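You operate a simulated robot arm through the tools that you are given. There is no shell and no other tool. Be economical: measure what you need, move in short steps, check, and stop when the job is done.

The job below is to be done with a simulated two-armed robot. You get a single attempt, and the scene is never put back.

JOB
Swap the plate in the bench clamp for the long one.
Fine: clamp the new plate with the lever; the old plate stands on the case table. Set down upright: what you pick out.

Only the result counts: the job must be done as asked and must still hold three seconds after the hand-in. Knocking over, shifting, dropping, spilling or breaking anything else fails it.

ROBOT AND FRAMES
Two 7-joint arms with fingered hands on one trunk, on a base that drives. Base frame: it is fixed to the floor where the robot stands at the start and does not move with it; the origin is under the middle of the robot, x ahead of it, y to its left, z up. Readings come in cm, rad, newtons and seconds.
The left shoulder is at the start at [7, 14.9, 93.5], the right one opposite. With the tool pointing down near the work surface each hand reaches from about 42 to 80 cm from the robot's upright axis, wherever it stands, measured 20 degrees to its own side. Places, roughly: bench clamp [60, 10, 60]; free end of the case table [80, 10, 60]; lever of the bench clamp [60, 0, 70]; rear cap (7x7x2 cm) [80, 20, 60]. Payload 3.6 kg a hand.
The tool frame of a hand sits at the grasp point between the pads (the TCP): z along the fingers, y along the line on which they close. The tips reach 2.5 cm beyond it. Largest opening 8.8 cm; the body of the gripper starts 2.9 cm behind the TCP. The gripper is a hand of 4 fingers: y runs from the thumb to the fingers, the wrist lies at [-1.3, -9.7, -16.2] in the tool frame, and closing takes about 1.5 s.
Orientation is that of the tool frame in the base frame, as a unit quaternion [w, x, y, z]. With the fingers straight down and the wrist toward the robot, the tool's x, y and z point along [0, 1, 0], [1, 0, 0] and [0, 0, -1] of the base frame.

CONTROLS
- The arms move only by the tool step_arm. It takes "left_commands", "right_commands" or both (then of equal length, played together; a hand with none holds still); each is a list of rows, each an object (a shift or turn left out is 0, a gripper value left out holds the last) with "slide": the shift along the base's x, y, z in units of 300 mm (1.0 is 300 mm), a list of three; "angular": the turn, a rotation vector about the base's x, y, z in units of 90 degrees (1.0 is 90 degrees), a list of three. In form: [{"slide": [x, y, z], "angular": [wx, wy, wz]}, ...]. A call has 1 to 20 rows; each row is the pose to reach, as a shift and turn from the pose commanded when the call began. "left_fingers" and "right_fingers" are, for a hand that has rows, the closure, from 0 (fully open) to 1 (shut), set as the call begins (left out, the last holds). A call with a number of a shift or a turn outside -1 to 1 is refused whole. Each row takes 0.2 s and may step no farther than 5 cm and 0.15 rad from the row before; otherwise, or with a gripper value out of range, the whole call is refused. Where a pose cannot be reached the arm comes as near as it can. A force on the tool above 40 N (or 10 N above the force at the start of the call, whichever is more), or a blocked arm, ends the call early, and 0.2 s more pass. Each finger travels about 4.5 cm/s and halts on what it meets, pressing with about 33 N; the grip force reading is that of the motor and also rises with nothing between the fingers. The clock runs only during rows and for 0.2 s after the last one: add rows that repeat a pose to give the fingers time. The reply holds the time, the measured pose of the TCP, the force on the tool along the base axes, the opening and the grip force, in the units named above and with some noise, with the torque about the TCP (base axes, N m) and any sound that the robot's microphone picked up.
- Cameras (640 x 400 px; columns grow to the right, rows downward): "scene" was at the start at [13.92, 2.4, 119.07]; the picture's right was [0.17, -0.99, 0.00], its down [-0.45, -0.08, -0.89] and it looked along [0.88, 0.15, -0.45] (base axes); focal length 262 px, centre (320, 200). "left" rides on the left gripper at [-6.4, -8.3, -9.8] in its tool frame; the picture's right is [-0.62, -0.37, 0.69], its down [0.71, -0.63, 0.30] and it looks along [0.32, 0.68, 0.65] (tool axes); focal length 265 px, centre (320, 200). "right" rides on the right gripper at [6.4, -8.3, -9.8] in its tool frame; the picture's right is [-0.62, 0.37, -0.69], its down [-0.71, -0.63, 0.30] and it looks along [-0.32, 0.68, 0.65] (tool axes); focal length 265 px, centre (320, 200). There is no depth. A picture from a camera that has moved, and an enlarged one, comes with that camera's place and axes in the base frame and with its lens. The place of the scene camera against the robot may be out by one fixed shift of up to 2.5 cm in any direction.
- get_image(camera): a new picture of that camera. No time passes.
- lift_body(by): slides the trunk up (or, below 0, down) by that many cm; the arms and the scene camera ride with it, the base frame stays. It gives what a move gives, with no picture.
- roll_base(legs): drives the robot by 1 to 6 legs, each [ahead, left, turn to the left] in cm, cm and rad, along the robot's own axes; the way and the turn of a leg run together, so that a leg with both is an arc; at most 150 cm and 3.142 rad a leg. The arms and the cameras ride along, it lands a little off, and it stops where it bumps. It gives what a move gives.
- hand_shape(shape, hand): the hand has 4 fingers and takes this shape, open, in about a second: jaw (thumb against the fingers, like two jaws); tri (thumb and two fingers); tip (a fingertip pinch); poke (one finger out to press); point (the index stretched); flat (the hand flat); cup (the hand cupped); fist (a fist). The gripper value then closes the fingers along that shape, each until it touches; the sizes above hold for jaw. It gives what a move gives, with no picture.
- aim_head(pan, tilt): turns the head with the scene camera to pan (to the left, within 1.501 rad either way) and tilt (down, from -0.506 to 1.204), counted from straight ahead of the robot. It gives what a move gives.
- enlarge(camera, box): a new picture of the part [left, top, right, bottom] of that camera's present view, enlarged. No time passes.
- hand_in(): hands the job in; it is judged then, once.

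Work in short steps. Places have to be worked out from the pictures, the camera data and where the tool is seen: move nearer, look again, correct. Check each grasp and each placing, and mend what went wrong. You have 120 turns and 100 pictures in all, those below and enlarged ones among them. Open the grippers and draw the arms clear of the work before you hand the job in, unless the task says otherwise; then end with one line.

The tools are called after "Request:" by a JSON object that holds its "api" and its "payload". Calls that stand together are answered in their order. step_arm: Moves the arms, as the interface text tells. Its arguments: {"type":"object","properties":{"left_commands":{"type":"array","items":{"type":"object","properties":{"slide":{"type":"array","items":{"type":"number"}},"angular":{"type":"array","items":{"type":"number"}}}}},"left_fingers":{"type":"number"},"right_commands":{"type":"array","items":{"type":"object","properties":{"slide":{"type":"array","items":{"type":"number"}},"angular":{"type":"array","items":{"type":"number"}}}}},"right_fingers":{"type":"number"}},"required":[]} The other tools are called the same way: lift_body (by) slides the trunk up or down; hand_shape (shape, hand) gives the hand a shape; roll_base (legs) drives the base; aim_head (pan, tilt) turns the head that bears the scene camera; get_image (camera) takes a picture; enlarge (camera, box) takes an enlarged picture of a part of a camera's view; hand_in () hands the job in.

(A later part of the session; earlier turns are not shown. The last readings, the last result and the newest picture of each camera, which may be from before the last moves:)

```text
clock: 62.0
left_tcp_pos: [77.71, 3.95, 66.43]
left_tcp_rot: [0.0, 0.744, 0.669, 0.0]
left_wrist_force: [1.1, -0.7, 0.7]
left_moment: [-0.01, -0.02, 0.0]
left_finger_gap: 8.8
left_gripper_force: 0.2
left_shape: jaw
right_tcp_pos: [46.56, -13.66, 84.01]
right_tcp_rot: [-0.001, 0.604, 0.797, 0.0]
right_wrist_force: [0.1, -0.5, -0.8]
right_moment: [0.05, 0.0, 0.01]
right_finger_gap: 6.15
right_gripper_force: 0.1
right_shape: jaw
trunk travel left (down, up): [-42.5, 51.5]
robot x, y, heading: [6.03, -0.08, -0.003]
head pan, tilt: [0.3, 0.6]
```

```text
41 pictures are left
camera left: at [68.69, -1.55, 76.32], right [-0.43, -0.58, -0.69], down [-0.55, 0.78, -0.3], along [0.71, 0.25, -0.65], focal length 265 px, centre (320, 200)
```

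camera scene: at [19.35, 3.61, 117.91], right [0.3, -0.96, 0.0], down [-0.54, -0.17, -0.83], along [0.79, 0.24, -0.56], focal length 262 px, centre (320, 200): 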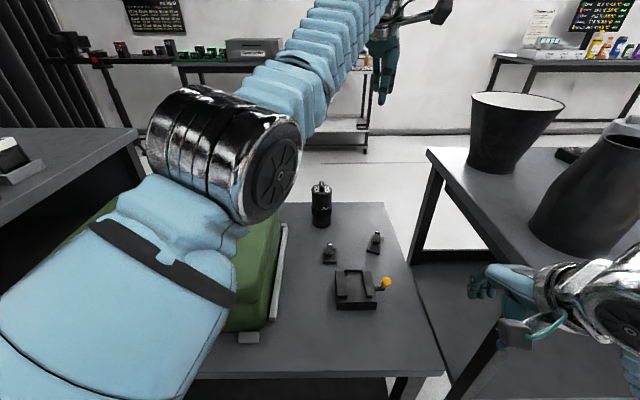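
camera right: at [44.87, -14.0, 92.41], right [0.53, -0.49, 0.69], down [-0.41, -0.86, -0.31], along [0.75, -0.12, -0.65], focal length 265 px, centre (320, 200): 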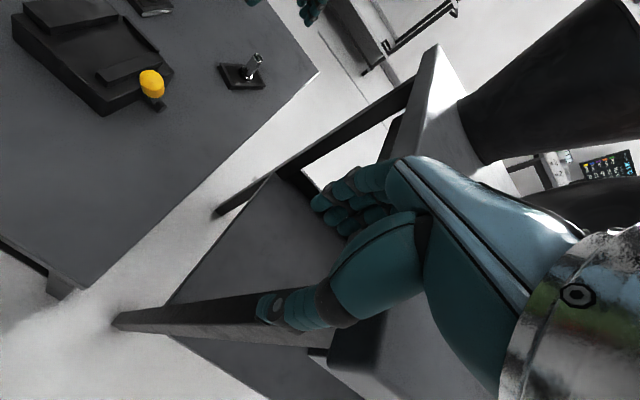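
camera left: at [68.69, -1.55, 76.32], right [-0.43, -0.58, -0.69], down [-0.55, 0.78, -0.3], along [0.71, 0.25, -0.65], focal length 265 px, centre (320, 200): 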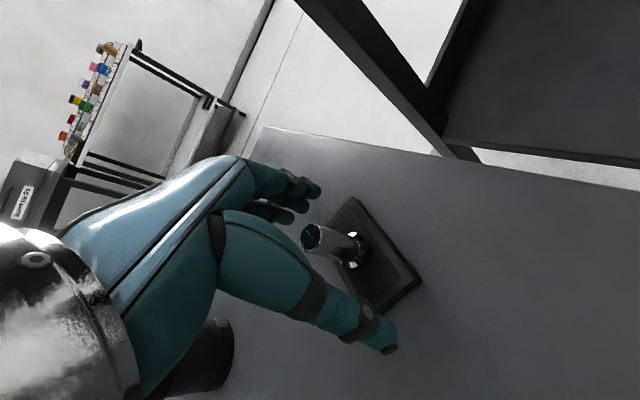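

Stud is centred between the fingers. Close and lift 2 cm.

Request:
{"api": "step_arm", "payload": {"left_commands": [{"slide": [0, 0, 0]}, {"slide": [0, 0, 0]}, {"slide": [0, 0, 0]}, {"slide": [0, 0, 0]}, {"slide": [0, 0, 0]}, {"slide": [0, 0, 0]}, {"slide": [0, 0, 0]}, {"slide": [0, 0, 0]}, {"slide": [0, 0, 0]}], "left_fingers": 1.0}}

Request:
{"api": "step_arm", "payload": {"left_commands": [{"slide": [0, 0, 0.02]}, {"slide": [0, 0, 0.04]}, {"slide": [0, 0, 0.07]}]}}

Request:
{"api": "get_image", "payload": {"camera": "left"}}

```text
clock: 64.0
left_tcp_pos: [77.66, 3.8, 66.56]
left_tcp_rot: [0.0, 0.744, 0.668, 0.0]
left_wrist_force: [-0.2, 1.6, 1.8]
left_moment: [-0.04, -0.09, 0.0]
left_finger_gap: 0.42
left_gripper_force: 32.7
left_shape: jaw
right_tcp_pos: [46.53, -13.59, 83.92]
right_tcp_rot: [-0.001, 0.604, 0.797, 0.0]
right_wrist_force: [0.3, 0.6, -0.1]
right_moment: [0.0, -0.01, -0.02]
right_finger_gap: 6.19
right_gripper_force: 0.1
right_shape: jaw
trunk travel left (down, up): [-42.5, 51.5]
robot x, y, heading: [5.95, 0.33, 0.002]
head pan, tilt: [0.3, 0.6]
```

```text
clock: 64.8
left_tcp_pos: [77.6, 4.01, 68.7]
left_tcp_rot: [0.0, 0.744, 0.669, 0.0]
left_wrist_force: [0.2, 1.6, -0.8]
left_moment: [0.01, 0.02, 0.03]
left_finger_gap: 0.38
left_gripper_force: 32.6
left_shape: jaw
right_tcp_pos: [46.53, -13.55, 83.85]
right_tcp_rot: [-0.001, 0.604, 0.797, 0.001]
right_wrist_force: [-0.7, -0.6, -0.5]
right_moment: [0.01, -0.01, 0.03]
right_finger_gap: 6.2
right_gripper_force: 0.0
right_shape: jaw
trunk travel left (down, up): [-42.5, 51.5]
robot x, y, heading: [6.07, 0.55, -0.001]
head pan, tilt: [0.3, 0.6]
```

```text
40 pictures are left
camera left: at [68.63, -1.55, 78.53], right [-0.43, -0.58, -0.69], down [-0.55, 0.78, -0.3], along [0.71, 0.25, -0.65], focal length 265 px, centre (320, 200)
```

left: 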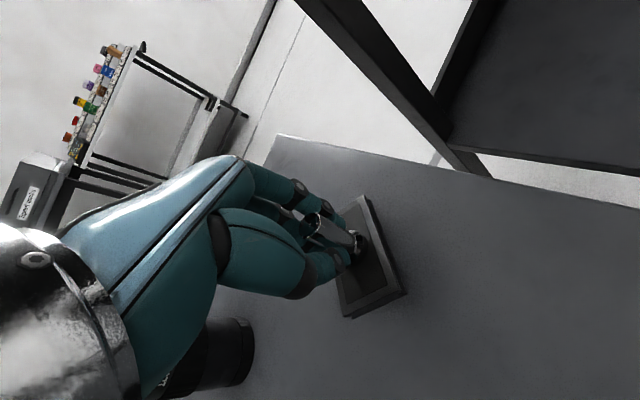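

Lifted, but the gap is smaller than before; I check how it's seated in the grip.

Request:
{"api": "enlarge", "payload": {"camera": "left", "box": [270, 160, 430, 340]}}

```text
2.22 times, centred on (350, 250) of left
camera zoom: at [68.63, -1.55, 78.53], right [-0.43, -0.58, -0.69], down [-0.55, 0.78, -0.3], along [0.71, 0.25, -0.65], focal length 590 px, centre (253, 89)
```

zoom: 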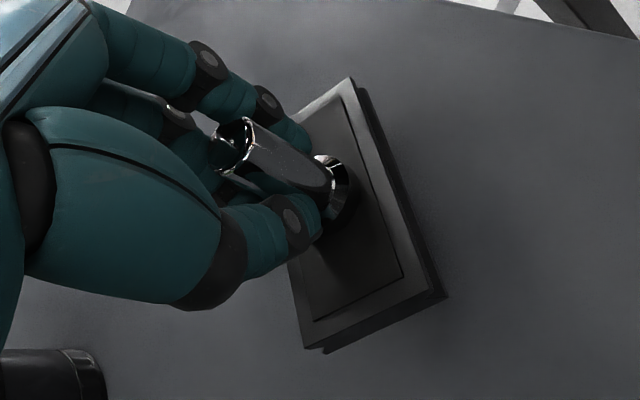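

The plate is held but twisted in the grip to about -20° yaw; I'll compensate when rotating. First a good look at the empty clamp with the right camera.

Request:
{"api": "enlarge", "payload": {"camera": "right", "box": [90, 30, 290, 170]}}

Request:
{"api": "get_image", "payload": {"camera": "scene"}}

```text
2.86 times, centred on (190, 100) of right
camera zoom: at [36.76, -9.76, 93.72], right [0.52, -0.5, 0.69], down [-0.41, -0.86, -0.3], along [0.74, -0.13, -0.66], focal length 758 px, centre (691, 486)
```

zoom: 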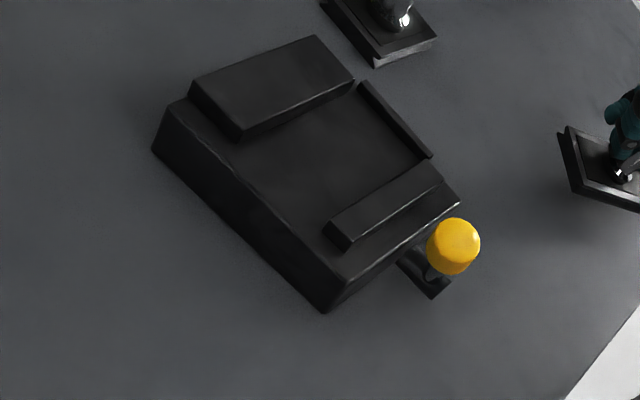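

```text
37 pictures are left
camera scene: at [19.41, 3.49, 117.9], right [0.3, -0.96, 0.0], down [-0.54, -0.17, -0.83], along [0.79, 0.24, -0.56], focal length 262 px, centre (320, 200)
```

scene: 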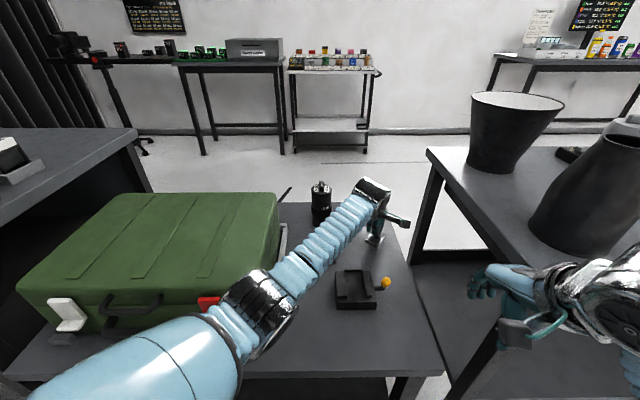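

From this view: clamp yaw ≈ 16.3°, slot about 4.9 cm wide when open, centre near the old stud position (59.65, 6.4), stop about 5 cm behind. The long plate fits centred there. I lift, move above the clamp, and rotate +36°.

Request:
{"api": "step_arm", "payload": {"left_commands": [{"slide": [0, 0, 0.1]}, {"slide": [-0.05, 0, 0.2]}, {"slide": [-0.15, 0.02, 0.27], "angular": [0, 0, 0.08]}, {"slide": [-0.28, 0.04, 0.277], "angular": [0, 0, 0.16]}, {"slide": [-0.41, 0.06, 0.277], "angular": [0, 0, 0.24]}, {"slide": [-0.53, 0.08, 0.277], "angular": [0, 0, 0.32]}, {"slide": [-0.603, 0.09, 0.277], "angular": [0, 0, 0.4]}, {"slide": [-0.603, 0.09, 0.277], "angular": [0, 0, 0.4]}]}}

Request:
{"api": "get_image", "payload": {"camera": "left"}}

Request:
{"api": "enlarge", "payload": {"camera": "right", "box": [90, 0, 290, 170]}}

```text
clock: 66.5
left_tcp_pos: [59.7, 6.48, 77.43]
left_tcp_rot: [0.0, 0.498, 0.867, 0.002]
left_wrist_force: [0.0, 0.0, -2.5]
left_moment: [0.01, 0.03, -0.03]
left_finger_gap: 0.35
left_gripper_force: 33.0
left_shape: jaw
right_tcp_pos: [46.65, -13.59, 83.86]
right_tcp_rot: [-0.002, 0.604, 0.797, 0.0]
right_wrist_force: [0.2, 0.2, 0.6]
right_moment: [0.0, 0.01, -0.04]
right_finger_gap: 6.17
right_gripper_force: 0.1
right_shape: jaw
trunk travel left (down, up): [-42.5, 51.5]
robot x, y, heading: [5.76, -0.07, -0.002]
head pan, tilt: [0.3, 0.6]
```

```text
36 pictures are left
camera left: at [55.65, -3.17, 87.03], right [0.0, -0.72, -0.7], down [-0.9, 0.3, -0.31], along [0.43, 0.63, -0.65], focal length 265 px, centre (320, 200)
```

left: 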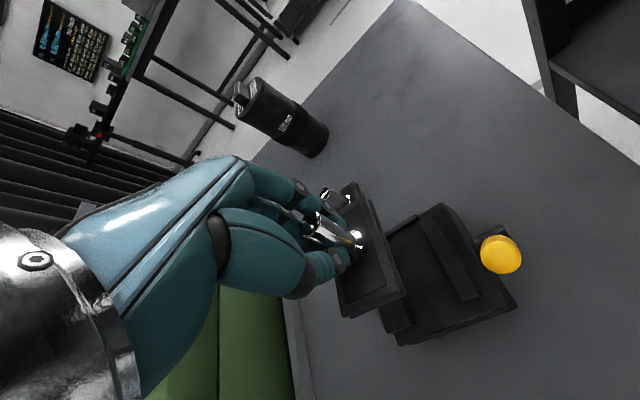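

```text
2.35 times, centred on (190, 85) of right
camera zoom: at [36.78, -9.74, 93.72], right [0.52, -0.5, 0.69], down [-0.41, -0.86, -0.3], along [0.74, -0.13, -0.66], focal length 624 px, centre (626, 471)
```

zoom: 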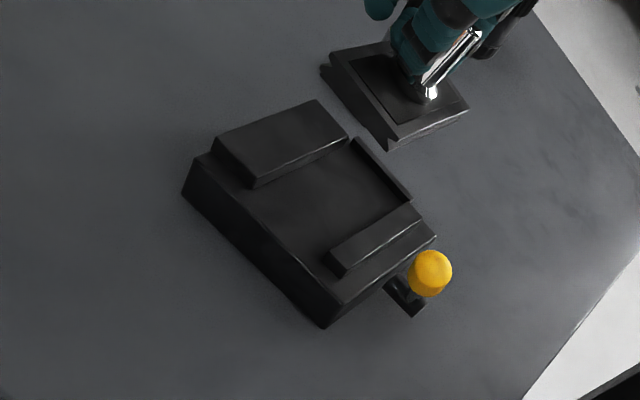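

The plate's yaw now measures ≈16°, matching the clamp; its centre is about 0.6 cm rear and 0.35 cm left of the slot target. I shift by (-0.5, -0.5) and lower to just above the jaws.

Request:
{"api": "step_arm", "payload": {"left_commands": [{"slide": [-0.016, -0.017, -0.05]}, {"slide": [-0.016, -0.017, -0.13]}, {"slide": [-0.016, -0.017, -0.188]}, {"slide": [-0.016, -0.017, -0.188]}]}}

Request:
{"api": "enlarge", "payload": {"camera": "left", "box": [290, 160, 530, 350]}}

Request:
{"api": "enlarge", "payload": {"camera": "right", "box": [110, 20, 270, 140]}}

```text
clock: 67.5
left_tcp_pos: [59.93, 7.86, 71.87]
left_tcp_rot: [-0.002, 0.487, 0.873, 0.023]
left_wrist_force: [0.1, 0.5, -0.4]
left_moment: [-0.02, 0.0, -0.02]
left_finger_gap: 0.4
left_gripper_force: 33.1
left_shape: jaw
right_tcp_pos: [46.57, -13.76, 83.83]
right_tcp_rot: [-0.001, 0.604, 0.797, 0.0]
right_wrist_force: [0.4, -0.8, 0.3]
right_moment: [-0.02, 0.0, 0.0]
right_finger_gap: 6.18
right_gripper_force: 0.1
right_shape: jaw
trunk travel left (down, up): [-42.5, 51.5]
robot x, y, heading: [6.17, -0.08, -0.003]
head pan, tilt: [0.3, 0.6]
```

```text
2.11 times, centred on (410, 255) of left
camera zoom: at [55.99, -2.16, 81.07], right [0.03, -0.69, -0.72], down [-0.9, 0.29, -0.31], along [0.43, 0.66, -0.62], focal length 559 px, centre (130, 84)
```

zoom: 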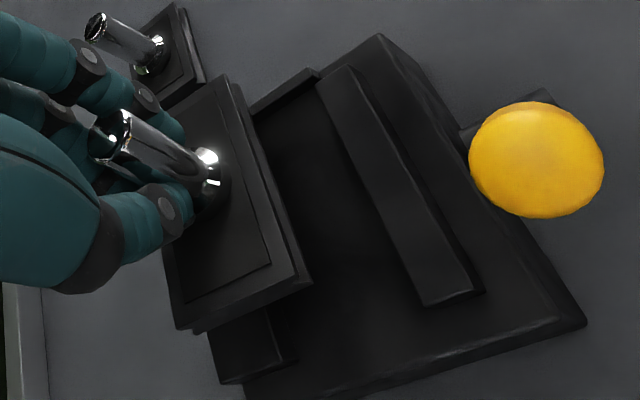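

```text
3.33 times, centred on (190, 80) of right
camera zoom: at [36.77, -9.76, 93.72], right [0.52, -0.5, 0.69], down [-0.41, -0.86, -0.3], along [0.74, -0.13, -0.66], focal length 885 px, centre (753, 600)
```

zoom: 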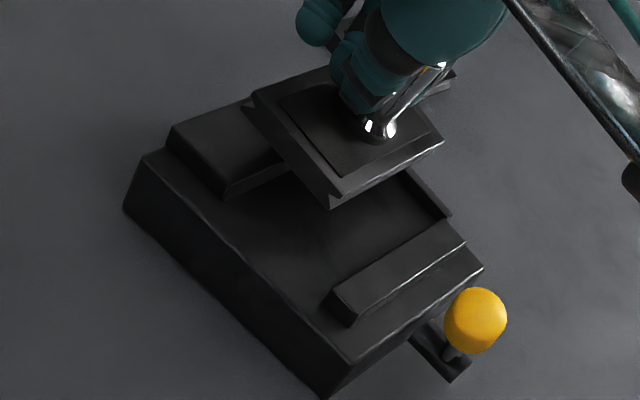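

The hand is 1.9 cm left of where commanded and tilted, although there is no tool force: the arm itself may be hindered, perhaps by the case. I look at the scene.

Request:
{"api": "get_image", "payload": {"camera": "scene"}}

```text
32 pictures are left
camera scene: at [19.42, 3.49, 117.9], right [0.3, -0.96, 0.0], down [-0.54, -0.17, -0.83], along [0.79, 0.24, -0.57], focal length 262 px, centre (320, 200)
```

scene: 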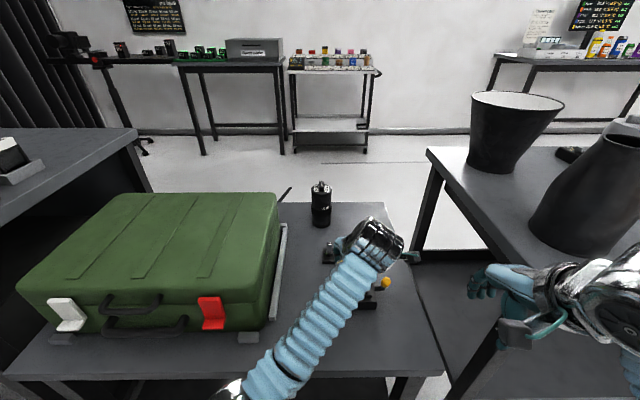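

The elbow dropped low near the table edge because the robot stands too close. I lift the plate straight up, then drive back 6 cm.

Request:
{"api": "step_arm", "payload": {"left_commands": [{"slide": [0, 0, 0.1]}, {"slide": [0, 0, 0.2]}, {"slide": [0, 0, 0.3]}, {"slide": [0.0, 0, 0.33]}]}}

Request:
{"api": "roll_base", "payload": {"legs": [[-6, 0, 0]]}}

Request:
{"api": "get_image", "payload": {"camera": "scene"}}

```text
clock: 68.3
left_tcp_pos: [59.87, 11.27, 77.23]
left_tcp_rot: [-0.036, 0.467, 0.882, 0.056]
left_wrist_force: [-0.7, -0.9, -0.7]
left_moment: [0.0, -0.02, 0.01]
left_finger_gap: 0.37
left_gripper_force: 33.2
left_shape: jaw
right_tcp_pos: [46.6, -13.7, 83.9]
right_tcp_rot: [-0.002, 0.604, 0.797, 0.0]
right_wrist_force: [0.3, -0.8, 0.2]
right_moment: [0.01, 0.0, -0.01]
right_finger_gap: 6.16
right_gripper_force: 0.0
right_shape: jaw
trunk travel left (down, up): [-42.5, 51.5]
robot x, y, heading: [6.03, -0.17, -0.002]
head pan, tilt: [0.3, 0.6]
stopped in row 3 (left hand): the arm was blocked; the commanded pose is now the measured one
```

```text
clock: 69.8
left_tcp_pos: [53.92, 11.37, 77.18]
left_tcp_rot: [-0.036, 0.468, 0.881, 0.056]
left_wrist_force: [0.7, -0.7, -1.6]
left_moment: [-0.01, -0.01, -0.02]
left_finger_gap: 0.4
left_gripper_force: 32.5
left_shape: jaw
right_tcp_pos: [40.56, -13.57, 83.93]
right_tcp_rot: [0.0, 0.603, 0.798, 0.0]
right_wrist_force: [0.2, 0.4, 0.0]
right_moment: [0.02, 0.0, -0.01]
right_finger_gap: 6.16
right_gripper_force: 0.1
right_shape: jaw
trunk travel left (down, up): [-42.5, 51.5]
robot x, y, heading: [0.11, -0.23, -0.001]
head pan, tilt: [0.3, 0.6]
```

```text
31 pictures are left
camera scene: at [13.0, 3.6, 117.92], right [0.3, -0.96, 0.0], down [-0.54, -0.17, -0.83], along [0.79, 0.24, -0.56], focal length 262 px, centre (320, 200)
```

scene: 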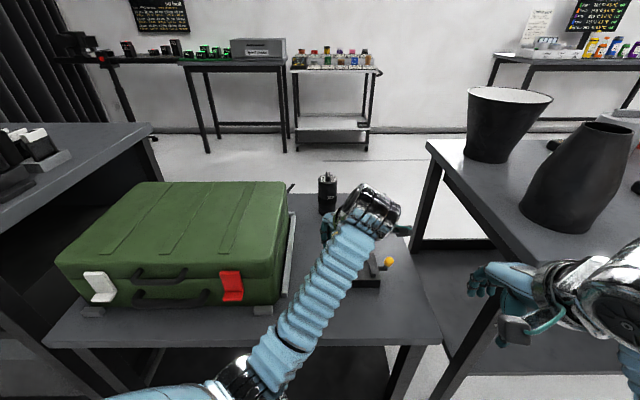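

The elbow sits low, likely against the table edge. I raise the trunk 12 cm, which lifts the elbow clear, then fix the hand's tilt.

Request:
{"api": "lift_body", "payload": {"by": 12}}

Request:
{"api": "step_arm", "payload": {"left_commands": [{"slide": [0.03, 0, 0.0], "angular": [-0.042, -0.0035, 0]}, {"slide": [0.08, -0.02, 0.0], "angular": [-0.084, -0.007, 0]}, {"slide": [0.15, -0.06, 0.0], "angular": [-0.084, -0.007, 0]}, {"slide": [0.19, -0.12, 0.0], "angular": [-0.084, -0.007, 0]}, {"slide": [0.19, -0.16, 0.0], "angular": [-0.084, -0.007, 0]}, {"slide": [0.19, -0.16, 0.0], "angular": [-0.084, -0.007, 0]}]}}

Request:
{"api": "get_image", "payload": {"camera": "scene"}}

```text
clock: 71.3
left_tcp_pos: [54.0, 11.29, 89.17]
left_tcp_rot: [-0.037, 0.468, 0.881, 0.057]
left_wrist_force: [-0.2, -0.1, -0.3]
left_moment: [0.0, 0.02, -0.01]
left_finger_gap: 0.4
left_gripper_force: 33.1
left_shape: jaw
right_tcp_pos: [40.64, -13.62, 95.96]
right_tcp_rot: [-0.001, 0.603, 0.798, -0.001]
right_wrist_force: [0.7, -0.5, 0.3]
right_moment: [0.02, -0.02, 0.04]
right_finger_gap: 6.19
right_gripper_force: 0.2
right_shape: jaw
trunk travel left (down, up): [-54.5, 39.5]
robot x, y, heading: [-0.25, 0.29, 0.001]
head pan, tilt: [0.3, 0.6]
```

```text
clock: 72.5
left_tcp_pos: [60.83, 13.59, 87.56]
left_tcp_rot: [-0.033, 0.428, 0.902, 0.053]
left_wrist_force: [0.7, -0.6, -0.7]
left_moment: [-0.01, -0.03, -0.01]
left_finger_gap: 0.39
left_gripper_force: 33.4
left_shape: jaw
right_tcp_pos: [40.77, -13.54, 95.88]
right_tcp_rot: [-0.002, 0.603, 0.798, 0.001]
right_wrist_force: [0.4, -0.1, -0.4]
right_moment: [0.02, -0.01, 0.0]
right_finger_gap: 6.16
right_gripper_force: 0.0
right_shape: jaw
trunk travel left (down, up): [-54.5, 39.5]
robot x, y, heading: [-0.19, -0.12, -0.001]
head pan, tilt: [0.3, 0.6]
stopped in row 6 (left hand): the arm was blocked; the commanded pose is now the measured one
```

```text
30 pictures are left
camera scene: at [13.13, 3.54, 129.9], right [0.3, -0.96, 0.0], down [-0.54, -0.17, -0.82], along [0.79, 0.24, -0.57], focal length 262 px, centre (320, 200)
```

scene: 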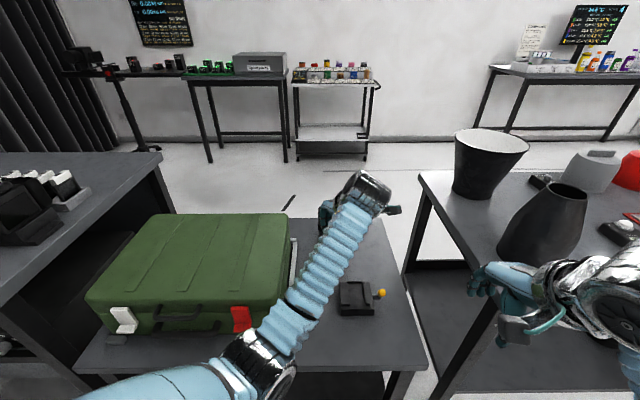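

It isn't the table; more likely a wrist/elbow posture limit from the large yaw (now 39°). I move the held plate up-left over free space and turn the hand back to yaw 0 to recover a healthy posture.

Request:
{"api": "step_arm", "payload": {"left_commands": [{"slide": [-0.05, 0.03, 0.03], "angular": [-0.013, 0.003, -0.072]}, {"slide": [-0.1, 0.07, 0.06], "angular": [-0.026, 0.006, -0.144]}, {"slide": [-0.15, 0.11, 0.09], "angular": [-0.039, 0.009, -0.216]}, {"slide": [-0.2, 0.15, 0.12], "angular": [-0.052, 0.012, -0.288]}, {"slide": [-0.25, 0.18, 0.15], "angular": [-0.065, 0.015, -0.36]}, {"slide": [-0.29, 0.21, 0.15], "angular": [-0.077, 0.018, -0.433]}, {"slide": [-0.29, 0.21, 0.15], "angular": [-0.077, 0.018, -0.433]}]}}

Request:
{"api": "get_image", "payload": {"camera": "scene"}}

```text
clock: 74.1
left_tcp_pos: [52.1, 19.57, 92.12]
left_tcp_rot: [0.0, 0.707, 0.707, -0.002]
left_wrist_force: [0.6, 0.3, -1.7]
left_moment: [0.0, 0.04, 0.0]
left_finger_gap: 0.37
left_gripper_force: 32.9
left_shape: jaw
right_tcp_pos: [40.76, -13.62, 95.81]
right_tcp_rot: [-0.001, 0.602, 0.798, -0.001]
right_wrist_force: [1.1, 0.7, -0.1]
right_moment: [-0.04, -0.02, -0.01]
right_finger_gap: 6.17
right_gripper_force: 0.1
right_shape: jaw
trunk travel left (down, up): [-54.5, 39.5]
robot x, y, heading: [-0.21, 0.11, 0.001]
head pan, tilt: [0.3, 0.6]
```

```text
29 pictures are left
camera scene: at [13.16, 3.48, 129.89], right [0.3, -0.96, 0.0], down [-0.54, -0.17, -0.82], along [0.79, 0.24, -0.57], focal length 262 px, centre (320, 200)
```

scene: 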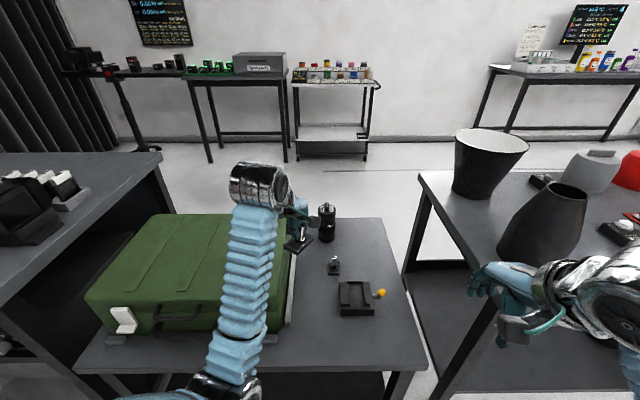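

The arm follows again. The twist of the plate in the grip is what forces the large hand yaw, so I'll set the plate down on free table at (56.5, 17.5), and regrip it aligned and centred.

Request:
{"api": "step_arm", "payload": {"left_commands": [{"slide": [0.05, -0.02, -0.1], "angular": [0, 0, 0.08]}, {"slide": [0.1, -0.04, -0.22], "angular": [0, 0, 0.16]}, {"slide": [0.147, -0.069, -0.36], "angular": [0, 0, 0.167]}, {"slide": [0.147, -0.069, -0.5], "angular": [0, 0, 0.167]}, {"slide": [0.147, -0.069, -0.64], "angular": [0, 0, 0.167]}, {"slide": [0.147, -0.069, -0.76], "angular": [0, 0, 0.167]}, {"slide": [0.147, -0.069, -0.8], "angular": [0, 0, 0.167]}, {"slide": [0.147, -0.069, -0.8], "angular": [0, 0, 0.167]}]}}

Request:
{"api": "get_image", "payload": {"camera": "left"}}

```text
clock: 75.9
left_tcp_pos: [56.07, 17.49, 68.08]
left_tcp_rot: [-0.001, 0.608, 0.794, -0.002]
left_wrist_force: [-0.2, -0.3, -1.1]
left_moment: [-0.01, 0.01, 0.01]
left_finger_gap: 0.37
left_gripper_force: 32.9
left_shape: jaw
right_tcp_pos: [40.74, -13.63, 95.82]
right_tcp_rot: [0.0, 0.603, 0.798, -0.001]
right_wrist_force: [-0.5, 0.5, -0.2]
right_moment: [-0.01, -0.02, 0.03]
right_finger_gap: 6.17
right_gripper_force: 0.0
right_shape: jaw
trunk travel left (down, up): [-54.5, 39.5]
robot x, y, heading: [-0.29, 0.2, 0.006]
head pan, tilt: [0.3, 0.6]
```

```text
28 pictures are left
camera left: at [49.71, 9.32, 77.92], right [-0.19, -0.7, -0.69], down [-0.79, 0.52, -0.31], along [0.57, 0.49, -0.66], focal length 265 px, centre (320, 200)
```

left: 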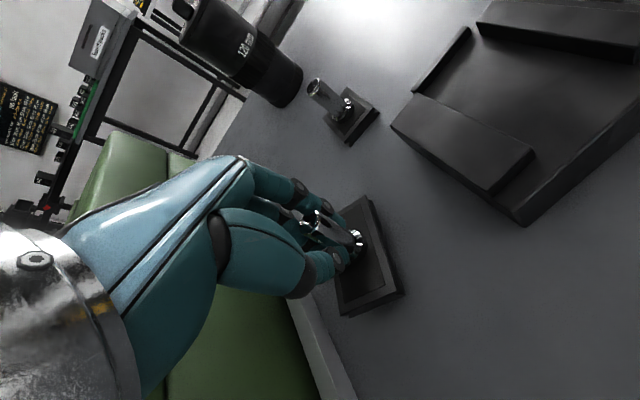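

Clear spot. Lower to contact at z≈66.55, release and rise.

Request:
{"api": "step_arm", "payload": {"left_commands": [{"slide": [0, 0, -0.02]}, {"slide": [0, 0, -0.035]}, {"slide": [0, 0, -0.045]}, {"slide": [0, 0, -0.052]}]}}

Request:
{"api": "step_arm", "payload": {"left_commands": [{"slide": [0, 0, 0.003]}, {"slide": [0, 0, 0.003]}, {"slide": [0, 0, 0.003]}, {"slide": [0, 0, 0.003]}, {"slide": [0, 0, 0.003]}, {"slide": [0, 0, 0.003]}, {"slide": [0, 0, 0.003]}, {"slide": [0, 0, 0.05]}, {"slide": [0, 0, 0.12]}, {"slide": [0, 0, 0.22]}, {"slide": [0, 0, 0.32]}], "left_fingers": 0}}

Request:
{"api": "get_image", "payload": {"camera": "left"}}

```text
clock: 76.9
left_tcp_pos: [56.41, 17.44, 66.63]
left_tcp_rot: [0.002, 0.608, 0.794, 0.0]
left_wrist_force: [-0.7, 0.0, 4.1]
left_moment: [-0.08, -0.17, -0.02]
left_finger_gap: 0.37
left_gripper_force: 33.1
left_shape: jaw
right_tcp_pos: [40.73, -13.69, 95.85]
right_tcp_rot: [-0.001, 0.603, 0.798, 0.0]
right_wrist_force: [0.0, -0.5, 0.1]
right_moment: [0.01, 0.01, 0.03]
right_finger_gap: 6.14
right_gripper_force: 0.1
right_shape: jaw
trunk travel left (down, up): [-54.5, 39.5]
robot x, y, heading: [-0.07, 0.1, 0.003]
head pan, tilt: [0.3, 0.6]
```

```text
clock: 79.3
left_tcp_pos: [55.88, 18.56, 75.62]
left_tcp_rot: [-0.011, 0.607, 0.795, 0.005]
left_wrist_force: [-0.3, -0.3, 1.0]
left_moment: [0.02, 0.0, -0.01]
left_finger_gap: 8.78
left_gripper_force: 0.0
left_shape: jaw
right_tcp_pos: [40.66, -13.72, 95.93]
right_tcp_rot: [-0.002, 0.603, 0.797, 0.0]
right_wrist_force: [0.3, 0.6, 0.0]
right_moment: [0.01, 0.01, 0.0]
right_finger_gap: 6.16
right_gripper_force: 0.1
right_shape: jaw
trunk travel left (down, up): [-54.5, 39.5]
robot x, y, heading: [-0.27, 0.19, -0.001]
head pan, tilt: [0.3, 0.6]
```

```text
27 pictures are left
camera left: at [49.57, 10.01, 85.28], right [-0.2, -0.68, -0.7], down [-0.8, 0.53, -0.28], along [0.57, 0.51, -0.65], focal length 265 px, centre (320, 200)
```

left: 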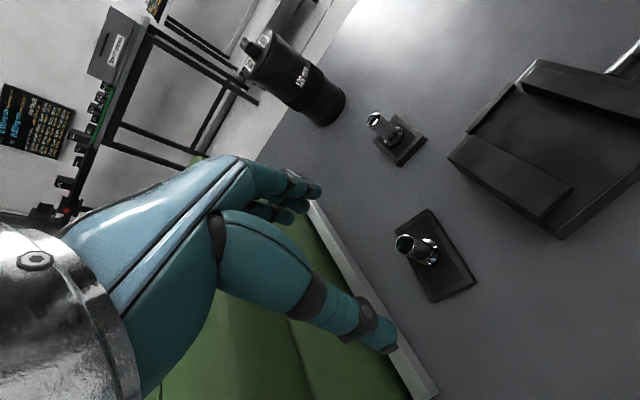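

The long plate stands at (57.05, 17.65), yaw ≈ 5°. The left arm's posture keeps drifting, so I'll use the right arm for the rest; first I retract the left hand up and back.

Request:
{"api": "step_arm", "payload": {"left_commands": [{"slide": [0.0, 0.02, 0.12]}, {"slide": [-0.03, 0.04, 0.25]}, {"slide": [-0.08, 0.07, 0.38], "angular": [0, 0, -0.05]}, {"slide": [-0.16, 0.12, 0.48], "angular": [0, 0, -0.1]}, {"slide": [-0.24, 0.2, 0.56], "angular": [0, 0, -0.167]}, {"slide": [-0.32, 0.3, 0.6], "angular": [0, 0, -0.167]}, {"slide": [-0.4, 0.4, 0.62], "angular": [0, 0, -0.167]}, {"slide": [-0.45, 0.45, 0.62], "angular": [0, 0, -0.167]}]}}

Request:
{"api": "get_image", "payload": {"camera": "right"}}

```text
clock: 80.7
left_tcp_pos: [45.7, 34.21, 95.65]
left_tcp_rot: [-0.082, 0.652, 0.75, 0.08]
left_wrist_force: [0.4, 0.2, 0.2]
left_moment: [-0.03, 0.01, -0.01]
left_finger_gap: 8.78
left_gripper_force: 0.1
left_shape: jaw
left hand out of reach, approached as far as the arm can: row 6, 7
right_tcp_pos: [40.73, -13.5, 95.88]
right_tcp_rot: [0.0, 0.604, 0.797, -0.002]
right_wrist_force: [0.3, 0.1, 0.2]
right_moment: [-0.01, 0.04, 0.0]
right_finger_gap: 6.16
right_gripper_force: 0.0
right_shape: jaw
trunk travel left (down, up): [-54.5, 39.5]
robot x, y, heading: [0.11, 0.05, -0.001]
head pan, tilt: [0.3, 0.6]
stopped in row 7 (left hand): the arm was blocked; the commanded pose is now the measured one
```

```text
26 pictures are left
camera right: at [30.84, -9.65, 105.74], right [0.52, -0.5, 0.69], down [-0.41, -0.86, -0.3], along [0.74, -0.13, -0.66], focal length 265 px, centre (320, 200)
```

right: 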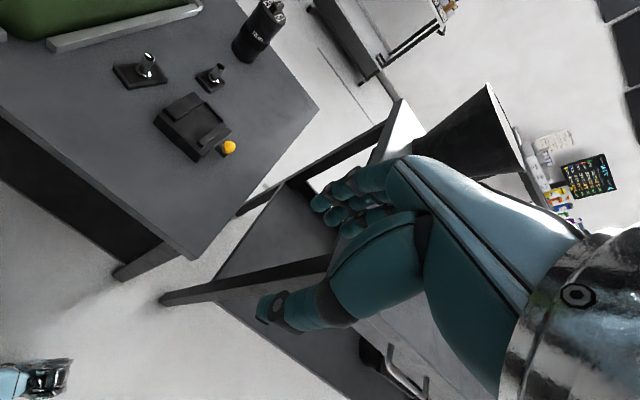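

Left hand is parked clear. Now the right hand goes, opened, toward the long plate with yaw 5°.

Request:
{"api": "step_arm", "payload": {"right_commands": [{"slide": [0.07, 0.12, 0.0], "angular": [0, 0, -0.03]}, {"slide": [0.14, 0.24, -0.03], "angular": [0, 0, -0.06]}, {"slide": [0.21, 0.36, -0.08], "angular": [0, 0, -0.09]}, {"slide": [0.28, 0.48, -0.14], "angular": [0, 0, -0.12]}, {"slide": [0.35, 0.6, -0.2], "angular": [0, 0, -0.12]}, {"slide": [0.41, 0.717, -0.267], "angular": [0, 0, -0.12]}, {"slide": [0.41, 0.717, -0.267], "angular": [0, 0, -0.12]}], "right_fingers": 0}}

Request:
{"api": "get_image", "payload": {"camera": "scene"}}

```text
clock: 82.3
left_tcp_pos: [45.67, 34.05, 95.59]
left_tcp_rot: [-0.081, 0.651, 0.75, 0.08]
left_wrist_force: [0.7, -1.0, 0.3]
left_moment: [0.01, 0.0, -0.03]
left_finger_gap: 8.79
left_gripper_force: 0.1
left_shape: jaw
right_tcp_pos: [53.15, 7.75, 87.55]
right_tcp_rot: [-0.001, 0.676, 0.737, 0.001]
right_wrist_force: [-0.8, 0.3, -0.1]
right_moment: [0.03, -0.01, -0.03]
right_finger_gap: 8.77
right_gripper_force: 0.1
right_shape: jaw
trunk travel left (down, up): [-54.5, 39.5]
robot x, y, heading: [0.06, -0.26, 0.001]
head pan, tilt: [0.3, 0.6]
```

```text
25 pictures are left
camera scene: at [13.06, 3.37, 129.91], right [0.3, -0.96, 0.0], down [-0.54, -0.17, -0.83], along [0.79, 0.24, -0.56], focal length 262 px, centre (320, 200)
```

scene: 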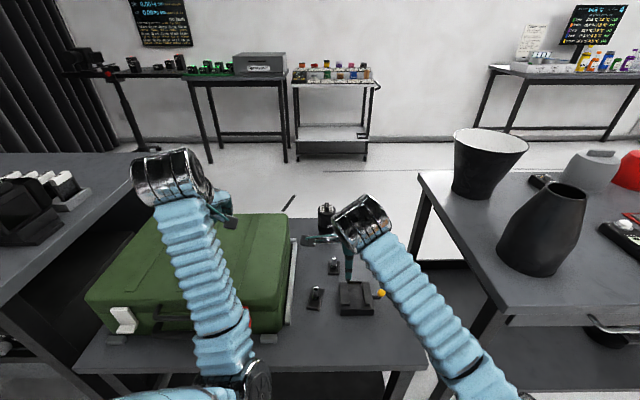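

Tracking well. On to just above the stud (57.05, 17.65, 77).

Request:
{"api": "step_arm", "payload": {"right_commands": [{"slide": [0.04, 0.11, -0.05]}, {"slide": [0.09, 0.23, -0.1]}, {"slide": [0.13, 0.33, -0.18]}, {"slide": [0.13, 0.33, -0.28]}, {"slide": [0.13, 0.33, -0.35]}, {"slide": [0.13, 0.33, -0.35]}]}}

Request:
{"api": "get_image", "payload": {"camera": "right"}}

```text
clock: 83.1
left_tcp_pos: [45.68, 34.11, 95.59]
left_tcp_rot: [-0.081, 0.653, 0.749, 0.079]
left_wrist_force: [-0.7, 0.1, -0.1]
left_moment: [-0.02, 0.0, 0.01]
left_finger_gap: 8.81
left_gripper_force: 0.1
left_shape: jaw
right_tcp_pos: [61.34, 5.77, 77.84]
right_tcp_rot: [0.047, 0.726, 0.684, -0.056]
right_wrist_force: [0.0, -0.5, -0.1]
right_moment: [-0.04, -0.01, 0.0]
right_finger_gap: 8.78
right_gripper_force: 0.1
right_shape: jaw
trunk travel left (down, up): [-54.5, 39.5]
robot x, y, heading: [-0.37, -0.07, -0.001]
head pan, tilt: [0.3, 0.6]
stopped in row 4 (right hand): the arm was blocked; the commanded pose is now the measured one
```

```text
24 pictures are left
camera right: at [53.54, 13.91, 86.73], right [0.34, -0.53, 0.77], down [-0.68, -0.71, -0.19], along [0.65, -0.46, -0.6], focal length 265 px, centre (320, 200)
```

right: 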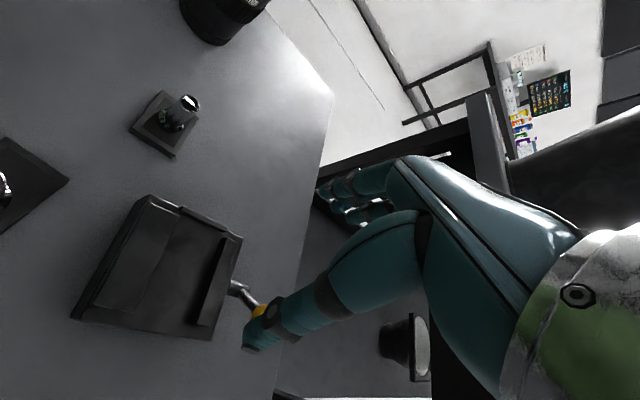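

The right wrist has the same limit: the hand yaw must stay near the arm's own azimuth. For the right arm at this spot that means yaw ≈ +25°, and at the clamp ≈ +36° — both fine as the stud is round. I back up and reorient.

Request:
{"api": "step_arm", "payload": {"right_commands": [{"slide": [-0.03, 0.0, 0.1], "angular": [0.023, 0.003, 0.079]}, {"slide": [-0.1, 0.02, 0.18], "angular": [0.046, 0.006, 0.158]}, {"slide": [-0.19, 0.05, 0.25], "angular": [0.069, 0.009, 0.237]}, {"slide": [-0.277, 0.075, 0.27], "angular": [0.092, 0.0115, 0.316]}, {"slide": [-0.277, 0.075, 0.27], "angular": [0.092, 0.0115, 0.316]}]}}

```text
clock: 84.3
left_tcp_pos: [45.6, 34.08, 95.6]
left_tcp_rot: [-0.081, 0.652, 0.75, 0.08]
left_wrist_force: [0.3, 0.1, 0.6]
left_moment: [0.01, 0.01, 0.03]
left_finger_gap: 8.77
left_gripper_force: 0.0
left_shape: jaw
right_tcp_pos: [53.09, 8.15, 86.07]
right_tcp_rot: [0.0, 0.535, 0.845, 0.001]
right_wrist_force: [0.3, 0.1, -0.9]
right_moment: [-0.02, 0.0, 0.0]
right_finger_gap: 8.82
right_gripper_force: 0.0
right_shape: jaw
trunk travel left (down, up): [-54.5, 39.5]
robot x, y, heading: [0.36, 0.24, 0.001]
head pan, tilt: [0.3, 0.6]
```

Tracking well at yaw 25°. Now toward the stud, turning a bit more to 30°.

Request:
{"api": "step_arm", "payload": {"right_commands": [{"slide": [0.04, 0.1, -0.03], "angular": [0, 0, 0.03]}, {"slide": [0.09, 0.21, -0.06], "angular": [0, 0, 0.052]}, {"slide": [0.132, 0.317, -0.1], "angular": [0, 0, 0.052]}, {"slide": [0.132, 0.317, -0.2], "angular": [0, 0, 0.052]}, {"slide": [0.132, 0.317, -0.3], "angular": [0, 0, 0.052]}, {"slide": [0.132, 0.317, -0.3], "angular": [0, 0, 0.052]}]}}

Request:
{"api": "get_image", "payload": {"camera": "right"}}

```text
clock: 85.2
left_tcp_pos: [45.73, 34.1, 95.59]
left_tcp_rot: [-0.082, 0.651, 0.75, 0.079]
left_wrist_force: [0.4, -0.5, 0.2]
left_moment: [0.01, 0.02, 0.0]
left_finger_gap: 8.82
left_gripper_force: 0.0
left_shape: jaw
right_tcp_pos: [60.99, 7.61, 78.3]
right_tcp_rot: [0.032, 0.552, 0.831, -0.058]
right_wrist_force: [0.1, -0.4, 0.1]
right_moment: [-0.02, 0.01, 0.04]
right_finger_gap: 8.79
right_gripper_force: 0.0
right_shape: jaw
trunk travel left (down, up): [-54.5, 39.5]
robot x, y, heading: [0.15, 0.14, 0.003]
head pan, tilt: [0.3, 0.6]
stopped in row 4 (right hand): the arm was blocked; the commanded pose is now the measured one
```

```text
23 pictures are left
camera right: at [50.82, 11.56, 87.77], right [0.59, -0.33, 0.74], down [-0.31, -0.93, -0.18], along [0.75, -0.12, -0.65], focal length 265 px, centre (320, 200)
```

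right: 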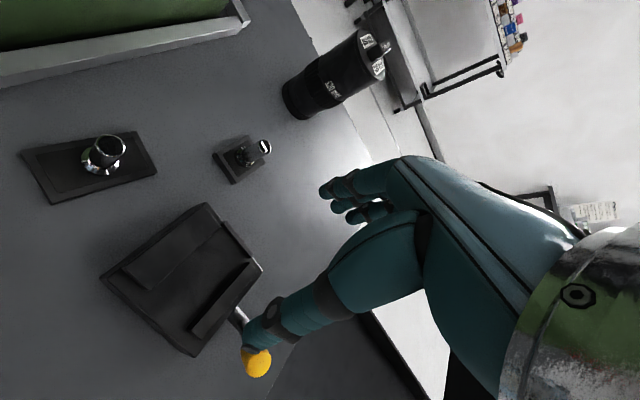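

The right arm can't comfortably cross that far left. I'll return both hands to start-like, upright poses, then shift the robot to the right so that plate and clamp lie on the left arm's good side.

Request:
{"api": "step_arm", "payload": {"right_commands": [{"slide": [-0.02, -0.03, 0.12], "angular": [0.016, -0.005, -0.05]}, {"slide": [-0.05, -0.09, 0.25], "angular": [0.032, -0.01, -0.1]}, {"slide": [-0.1, -0.18, 0.37], "angular": [0.048, -0.015, -0.15]}, {"slide": [-0.17, -0.28, 0.48], "angular": [0.064, -0.02, -0.2]}, {"slide": [-0.24, -0.38, 0.58], "angular": [0.081, -0.024, -0.253]}, {"slide": [-0.31, -0.48, 0.68], "angular": [0.081, -0.024, -0.253]}, {"slide": [-0.37, -0.58, 0.78], "angular": [0.081, -0.024, -0.253]}, {"slide": [-0.43, -0.66, 0.87], "angular": [0.081, -0.024, -0.253]}, {"slide": [-0.43, -0.69, 0.89], "angular": [0.081, -0.024, -0.253]}], "left_commands": [{"slide": [0, 0, 0.05], "angular": [0, 0, 0]}, {"slide": [0, 0, 0.1], "angular": [0, 0, 0]}, {"slide": [0, -0.03, 0.15], "angular": [-0.03, 0, -0.02]}, {"slide": [0, -0.07, 0.177], "angular": [-0.06, 0, -0.04]}, {"slide": [0, -0.12, 0.177], "angular": [-0.1, -0.002, -0.06]}, {"slide": [0, -0.18, 0.177], "angular": [-0.143, -0.003, -0.09]}, {"slide": [0, -0.247, 0.177], "angular": [-0.143, -0.003, -0.09]}, {"slide": [0, -0.247, 0.177], "angular": [-0.143, -0.003, -0.09]}, {"slide": [0, -0.247, 0.177], "angular": [-0.143, -0.003, -0.09]}]}}

Request:
{"api": "get_image", "payload": {"camera": "scene"}}

```text
clock: 86.0
left_tcp_pos: [43.74, 38.88, 101.77]
left_tcp_rot: [-0.123, 0.605, 0.778, 0.114]
left_wrist_force: [-0.1, 0.3, -0.4]
left_moment: [0.04, 0.01, -0.01]
left_finger_gap: 8.78
left_gripper_force: 0.0
left_shape: jaw
right_tcp_pos: [58.05, 3.18, 88.81]
right_tcp_rot: [0.013, 0.639, 0.769, -0.024]
right_wrist_force: [0.1, 0.2, -0.8]
right_moment: [0.01, 0.0, 0.01]
right_finger_gap: 8.77
right_gripper_force: 0.0
right_shape: jaw
trunk travel left (down, up): [-54.5, 39.5]
robot x, y, heading: [-0.11, 0.5, 0.004]
head pan, tilt: [0.3, 0.6]
stopped in row 3 (left hand): the arm was blocked; the commanded pose is now the measured one
```

```text
22 pictures are left
camera scene: at [13.05, 3.46, 129.91], right [0.3, -0.96, 0.0], down [-0.54, -0.17, -0.83], along [0.79, 0.24, -0.56], focal length 262 px, centre (320, 200)
```

scene: 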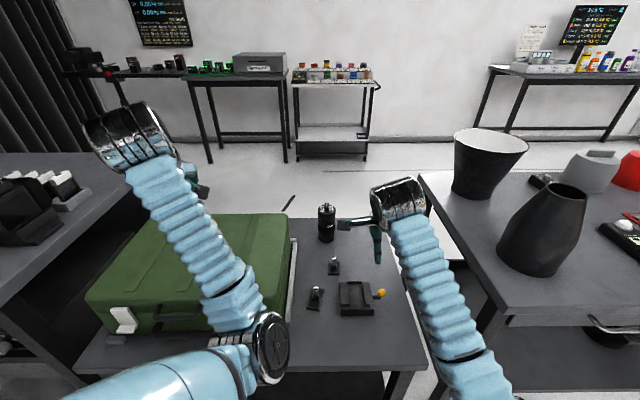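

The left arm is stuck in an elbow-in posture; it's parked clear, so I leave it. I'll work with the right arm alone and reposition the robot (turn left 0.285 rad, to about (2, 10)) so that plate and clamp lie on its good side. First I raise and straighten the right hand.

Request:
{"api": "step_arm", "payload": {"right_commands": [{"slide": [-0.04, -0.07, 0.1], "angular": [0.01, -0.003, -0.04]}, {"slide": [-0.08, -0.16, 0.2], "angular": [0.02, -0.006, -0.08]}, {"slide": [-0.13, -0.26, 0.3], "angular": [0.034, -0.009, -0.117]}, {"slide": [-0.18, -0.36, 0.38], "angular": [0.034, -0.009, -0.117]}, {"slide": [-0.23, -0.45, 0.44], "angular": [0.034, -0.009, -0.117]}, {"slide": [-0.267, -0.533, 0.467], "angular": [0.034, -0.009, -0.117]}, {"slide": [-0.267, -0.533, 0.467], "angular": [0.034, -0.009, -0.117]}]}}

Request:
{"api": "roll_base", "payload": {"legs": [[0, 0, 0.285], [4.7, 9.0, 0]]}}

Request:
{"api": "get_image", "payload": {"camera": "scene"}}

```text
clock: 87.0
left_tcp_pos: [43.88, 38.83, 101.74]
left_tcp_rot: [-0.123, 0.606, 0.778, 0.114]
left_wrist_force: [0.3, -0.1, -0.8]
left_moment: [0.02, 0.01, 0.02]
left_finger_gap: 8.79
left_gripper_force: 0.1
left_shape: jaw
right_tcp_pos: [54.63, -16.08, 97.9]
right_tcp_rot: [0.064, 0.756, 0.648, -0.065]
right_wrist_force: [0.7, 0.4, -0.3]
right_moment: [0.01, 0.01, 0.02]
right_finger_gap: 8.81
right_gripper_force: 0.2
right_shape: jaw
right hand out of reach, approached as far as the arm can: row 4, 5
trunk travel left (down, up): [-54.5, 39.5]
robot x, y, heading: [-0.08, 0.05, -0.001]
head pan, tilt: [0.3, 0.6]
stopped in row 5 (right hand): the arm was blocked; the commanded pose is now the measured one
```

```text
clock: 90.9
left_tcp_pos: [32.47, 59.93, 101.93]
left_tcp_rot: [-0.14, 0.483, 0.859, 0.1]
left_wrist_force: [-0.2, -0.3, 0.5]
left_moment: [0.03, 0.02, 0.01]
left_finger_gap: 8.78
left_gripper_force: 0.1
left_shape: jaw
right_tcp_pos: [58.88, 9.82, 97.89]
right_tcp_rot: [0.076, 0.656, 0.749, -0.058]
right_wrist_force: [0.5, 0.5, 0.3]
right_moment: [-0.01, 0.02, 0.04]
right_finger_gap: 8.76
right_gripper_force: 0.2
right_shape: jaw
trunk travel left (down, up): [-54.5, 39.5]
robot x, y, heading: [1.99, 10.14, 0.29]
head pan, tilt: [0.3, 0.6]
```

```text
21 pictures are left
camera scene: at [13.79, 17.23, 129.92], right [0.56, -0.83, 0.0], down [-0.47, -0.31, -0.83], along [0.69, 0.46, -0.56], focal length 262 px, centre (320, 200)
```

scene: 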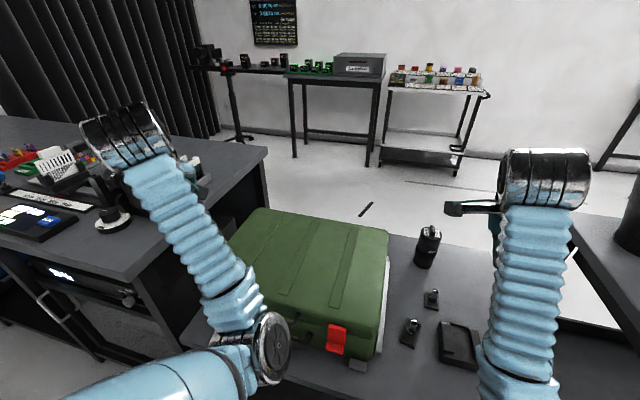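

Base is where I wanted. The right hand is tilted; I bring it down toward the plate at (57.05, 17.65), straightening it and setting yaw 16°.

Request:
{"api": "step_arm", "payload": {"right_commands": [{"slide": [-0.01, 0.04, -0.12], "angular": [0.03, 0.008, 0.025]}, {"slide": [-0.02, 0.1, -0.24], "angular": [0.06, 0.017, 0.05]}, {"slide": [-0.04, 0.16, -0.36], "angular": [0.09, 0.025, 0.075]}, {"slide": [-0.05, 0.21, -0.48], "angular": [0.117, 0.033, 0.097]}, {"slide": [-0.062, 0.262, -0.58], "angular": [0.117, 0.033, 0.097]}, {"slide": [-0.062, 0.262, -0.65], "angular": [0.117, 0.033, 0.097]}, {"slide": [-0.062, 0.262, -0.65], "angular": [0.117, 0.033, 0.097]}]}}

Request:
{"api": "get_image", "payload": {"camera": "right"}}

```text
clock: 92.7
left_tcp_pos: [32.41, 60.19, 101.99]
left_tcp_rot: [-0.14, 0.481, 0.86, 0.098]
left_wrist_force: [0.4, -1.3, -0.9]
left_moment: [0.02, -0.04, -0.03]
left_finger_gap: 8.8
left_gripper_force: 0.1
left_shape: jaw
right_tcp_pos: [58.95, 13.65, 77.91]
right_tcp_rot: [0.045, 0.612, 0.789, -0.022]
right_wrist_force: [-0.3, -0.5, 0.3]
right_moment: [-0.01, -0.04, -0.02]
right_finger_gap: 8.75
right_gripper_force: 0.0
right_shape: jaw
trunk travel left (down, up): [-54.5, 39.5]
robot x, y, heading: [1.89, 10.35, 0.291]
head pan, tilt: [0.3, 0.6]
stopped in row 7 (right hand): the arm was blocked; the commanded pose is now the measured one
```

```text
20 pictures are left
camera right: at [48.79, 18.66, 87.02], right [0.48, -0.44, 0.76], down [-0.42, -0.87, -0.24], along [0.77, -0.2, -0.61], focal length 265 px, centre (320, 200)
```

right: 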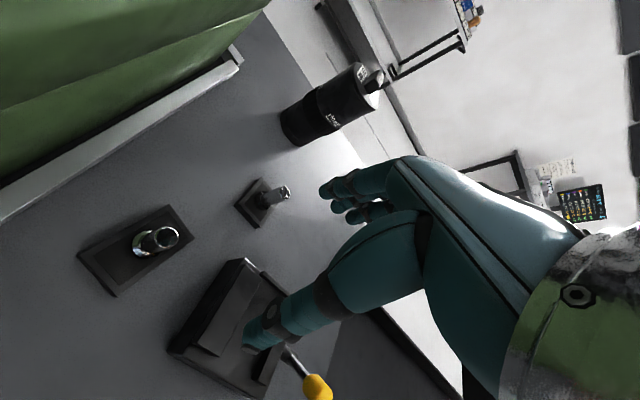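

The hand can't move further inward in this posture, but outward works well. I move it outward and up, then shift the robot 12 cm further left so the plate lies on the right arm's outer side.

Request:
{"api": "step_arm", "payload": {"right_commands": [{"slide": [0.03, -0.09, 0.03], "angular": [0.015, 0.007, 0]}, {"slide": [0.05, -0.18, 0.07], "angular": [0.03, 0.014, 0]}, {"slide": [0.08, -0.27, 0.12], "angular": [0.045, 0.021, 0]}, {"slide": [0.093, -0.32, 0.14], "angular": [0.057, 0.028, 0]}, {"slide": [0.093, -0.32, 0.14], "angular": [0.057, 0.028, 0]}]}}

Request:
{"api": "roll_base", "payload": {"legs": [[0, 12, 0]]}}

Request:
{"api": "get_image", "payload": {"camera": "right"}}

```text
clock: 93.9
left_tcp_pos: [32.34, 60.2, 101.94]
left_tcp_rot: [-0.141, 0.481, 0.86, 0.098]
left_wrist_force: [0.2, 0.1, 0.7]
left_moment: [0.01, 0.01, 0.0]
left_finger_gap: 8.77
left_gripper_force: 0.0
left_shape: jaw
right_tcp_pos: [61.67, 4.36, 82.54]
right_tcp_rot: [0.0, 0.612, 0.79, 0.0]
right_wrist_force: [0.1, -0.8, -0.6]
right_moment: [-0.03, 0.02, 0.05]
right_finger_gap: 8.79
right_gripper_force: 0.1
right_shape: jaw
trunk travel left (down, up): [-54.5, 39.5]
robot x, y, heading: [1.81, 9.67, 0.294]
head pan, tilt: [0.3, 0.6]
```

```text
clock: 96.1
left_tcp_pos: [28.88, 71.71, 101.99]
left_tcp_rot: [-0.14, 0.478, 0.861, 0.1]
left_wrist_force: [-0.5, -1.1, -1.4]
left_moment: [0.0, 0.0, 0.01]
left_finger_gap: 8.78
left_gripper_force: 0.1
left_shape: jaw
right_tcp_pos: [58.32, 15.7, 82.55]
right_tcp_rot: [-0.001, 0.613, 0.79, 0.0]
right_wrist_force: [0.1, 0.6, -0.4]
right_moment: [0.0, 0.01, -0.02]
right_finger_gap: 8.77
right_gripper_force: 0.1
right_shape: jaw
trunk travel left (down, up): [-54.5, 39.5]
robot x, y, heading: [-1.75, 21.94, 0.289]
head pan, tilt: [0.3, 0.6]
```

```text
19 pictures are left
camera right: at [48.52, 19.82, 92.4], right [0.51, -0.51, 0.69], down [-0.43, -0.85, -0.31], along [0.74, -0.14, -0.66], focal length 265 px, centre (320, 200)
```

right: 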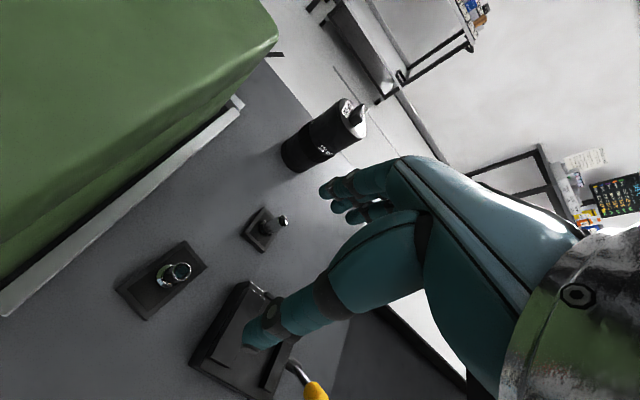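

Hand is upright and tracking exactly. Stud measures (56.9, 17.6); I move over it and down to z≈72.

Request:
{"api": "step_arm", "payload": {"right_commands": [{"slide": [-0.03, 0.04, -0.08]}, {"slide": [-0.046, 0.064, -0.18]}, {"slide": [-0.046, 0.064, -0.28]}, {"slide": [-0.046, 0.064, -0.35]}, {"slide": [-0.046, 0.064, -0.35]}]}}

Request:
{"api": "enlarge", "payload": {"camera": "right", "box": [160, 140, 400, 380]}}

```text
clock: 97.3
left_tcp_pos: [28.86, 71.78, 102.18]
left_tcp_rot: [-0.141, 0.478, 0.861, 0.1]
left_wrist_force: [0.1, 0.2, -1.0]
left_moment: [0.01, -0.01, -0.01]
left_finger_gap: 8.76
left_gripper_force: 0.1
left_shape: jaw
right_tcp_pos: [56.72, 17.62, 71.89]
right_tcp_rot: [0.0, 0.613, 0.79, 0.002]
right_wrist_force: [-0.4, 0.5, 0.2]
right_moment: [-0.01, 0.0, 0.01]
right_finger_gap: 8.79
right_gripper_force: 0.0
right_shape: jaw
trunk travel left (down, up): [-54.5, 39.5]
robot x, y, heading: [-1.87, 21.87, 0.289]
head pan, tilt: [0.3, 0.6]
```

```text
1.67 times, centred on (280, 260) of right
camera zoom: at [46.97, 21.66, 81.7], right [0.51, -0.51, 0.69], down [-0.43, -0.85, -0.31], along [0.74, -0.14, -0.66], focal length 442 px, centre (387, 100)
```

zoom: 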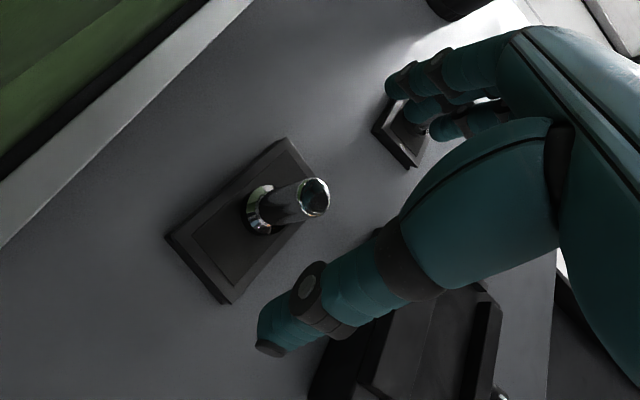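

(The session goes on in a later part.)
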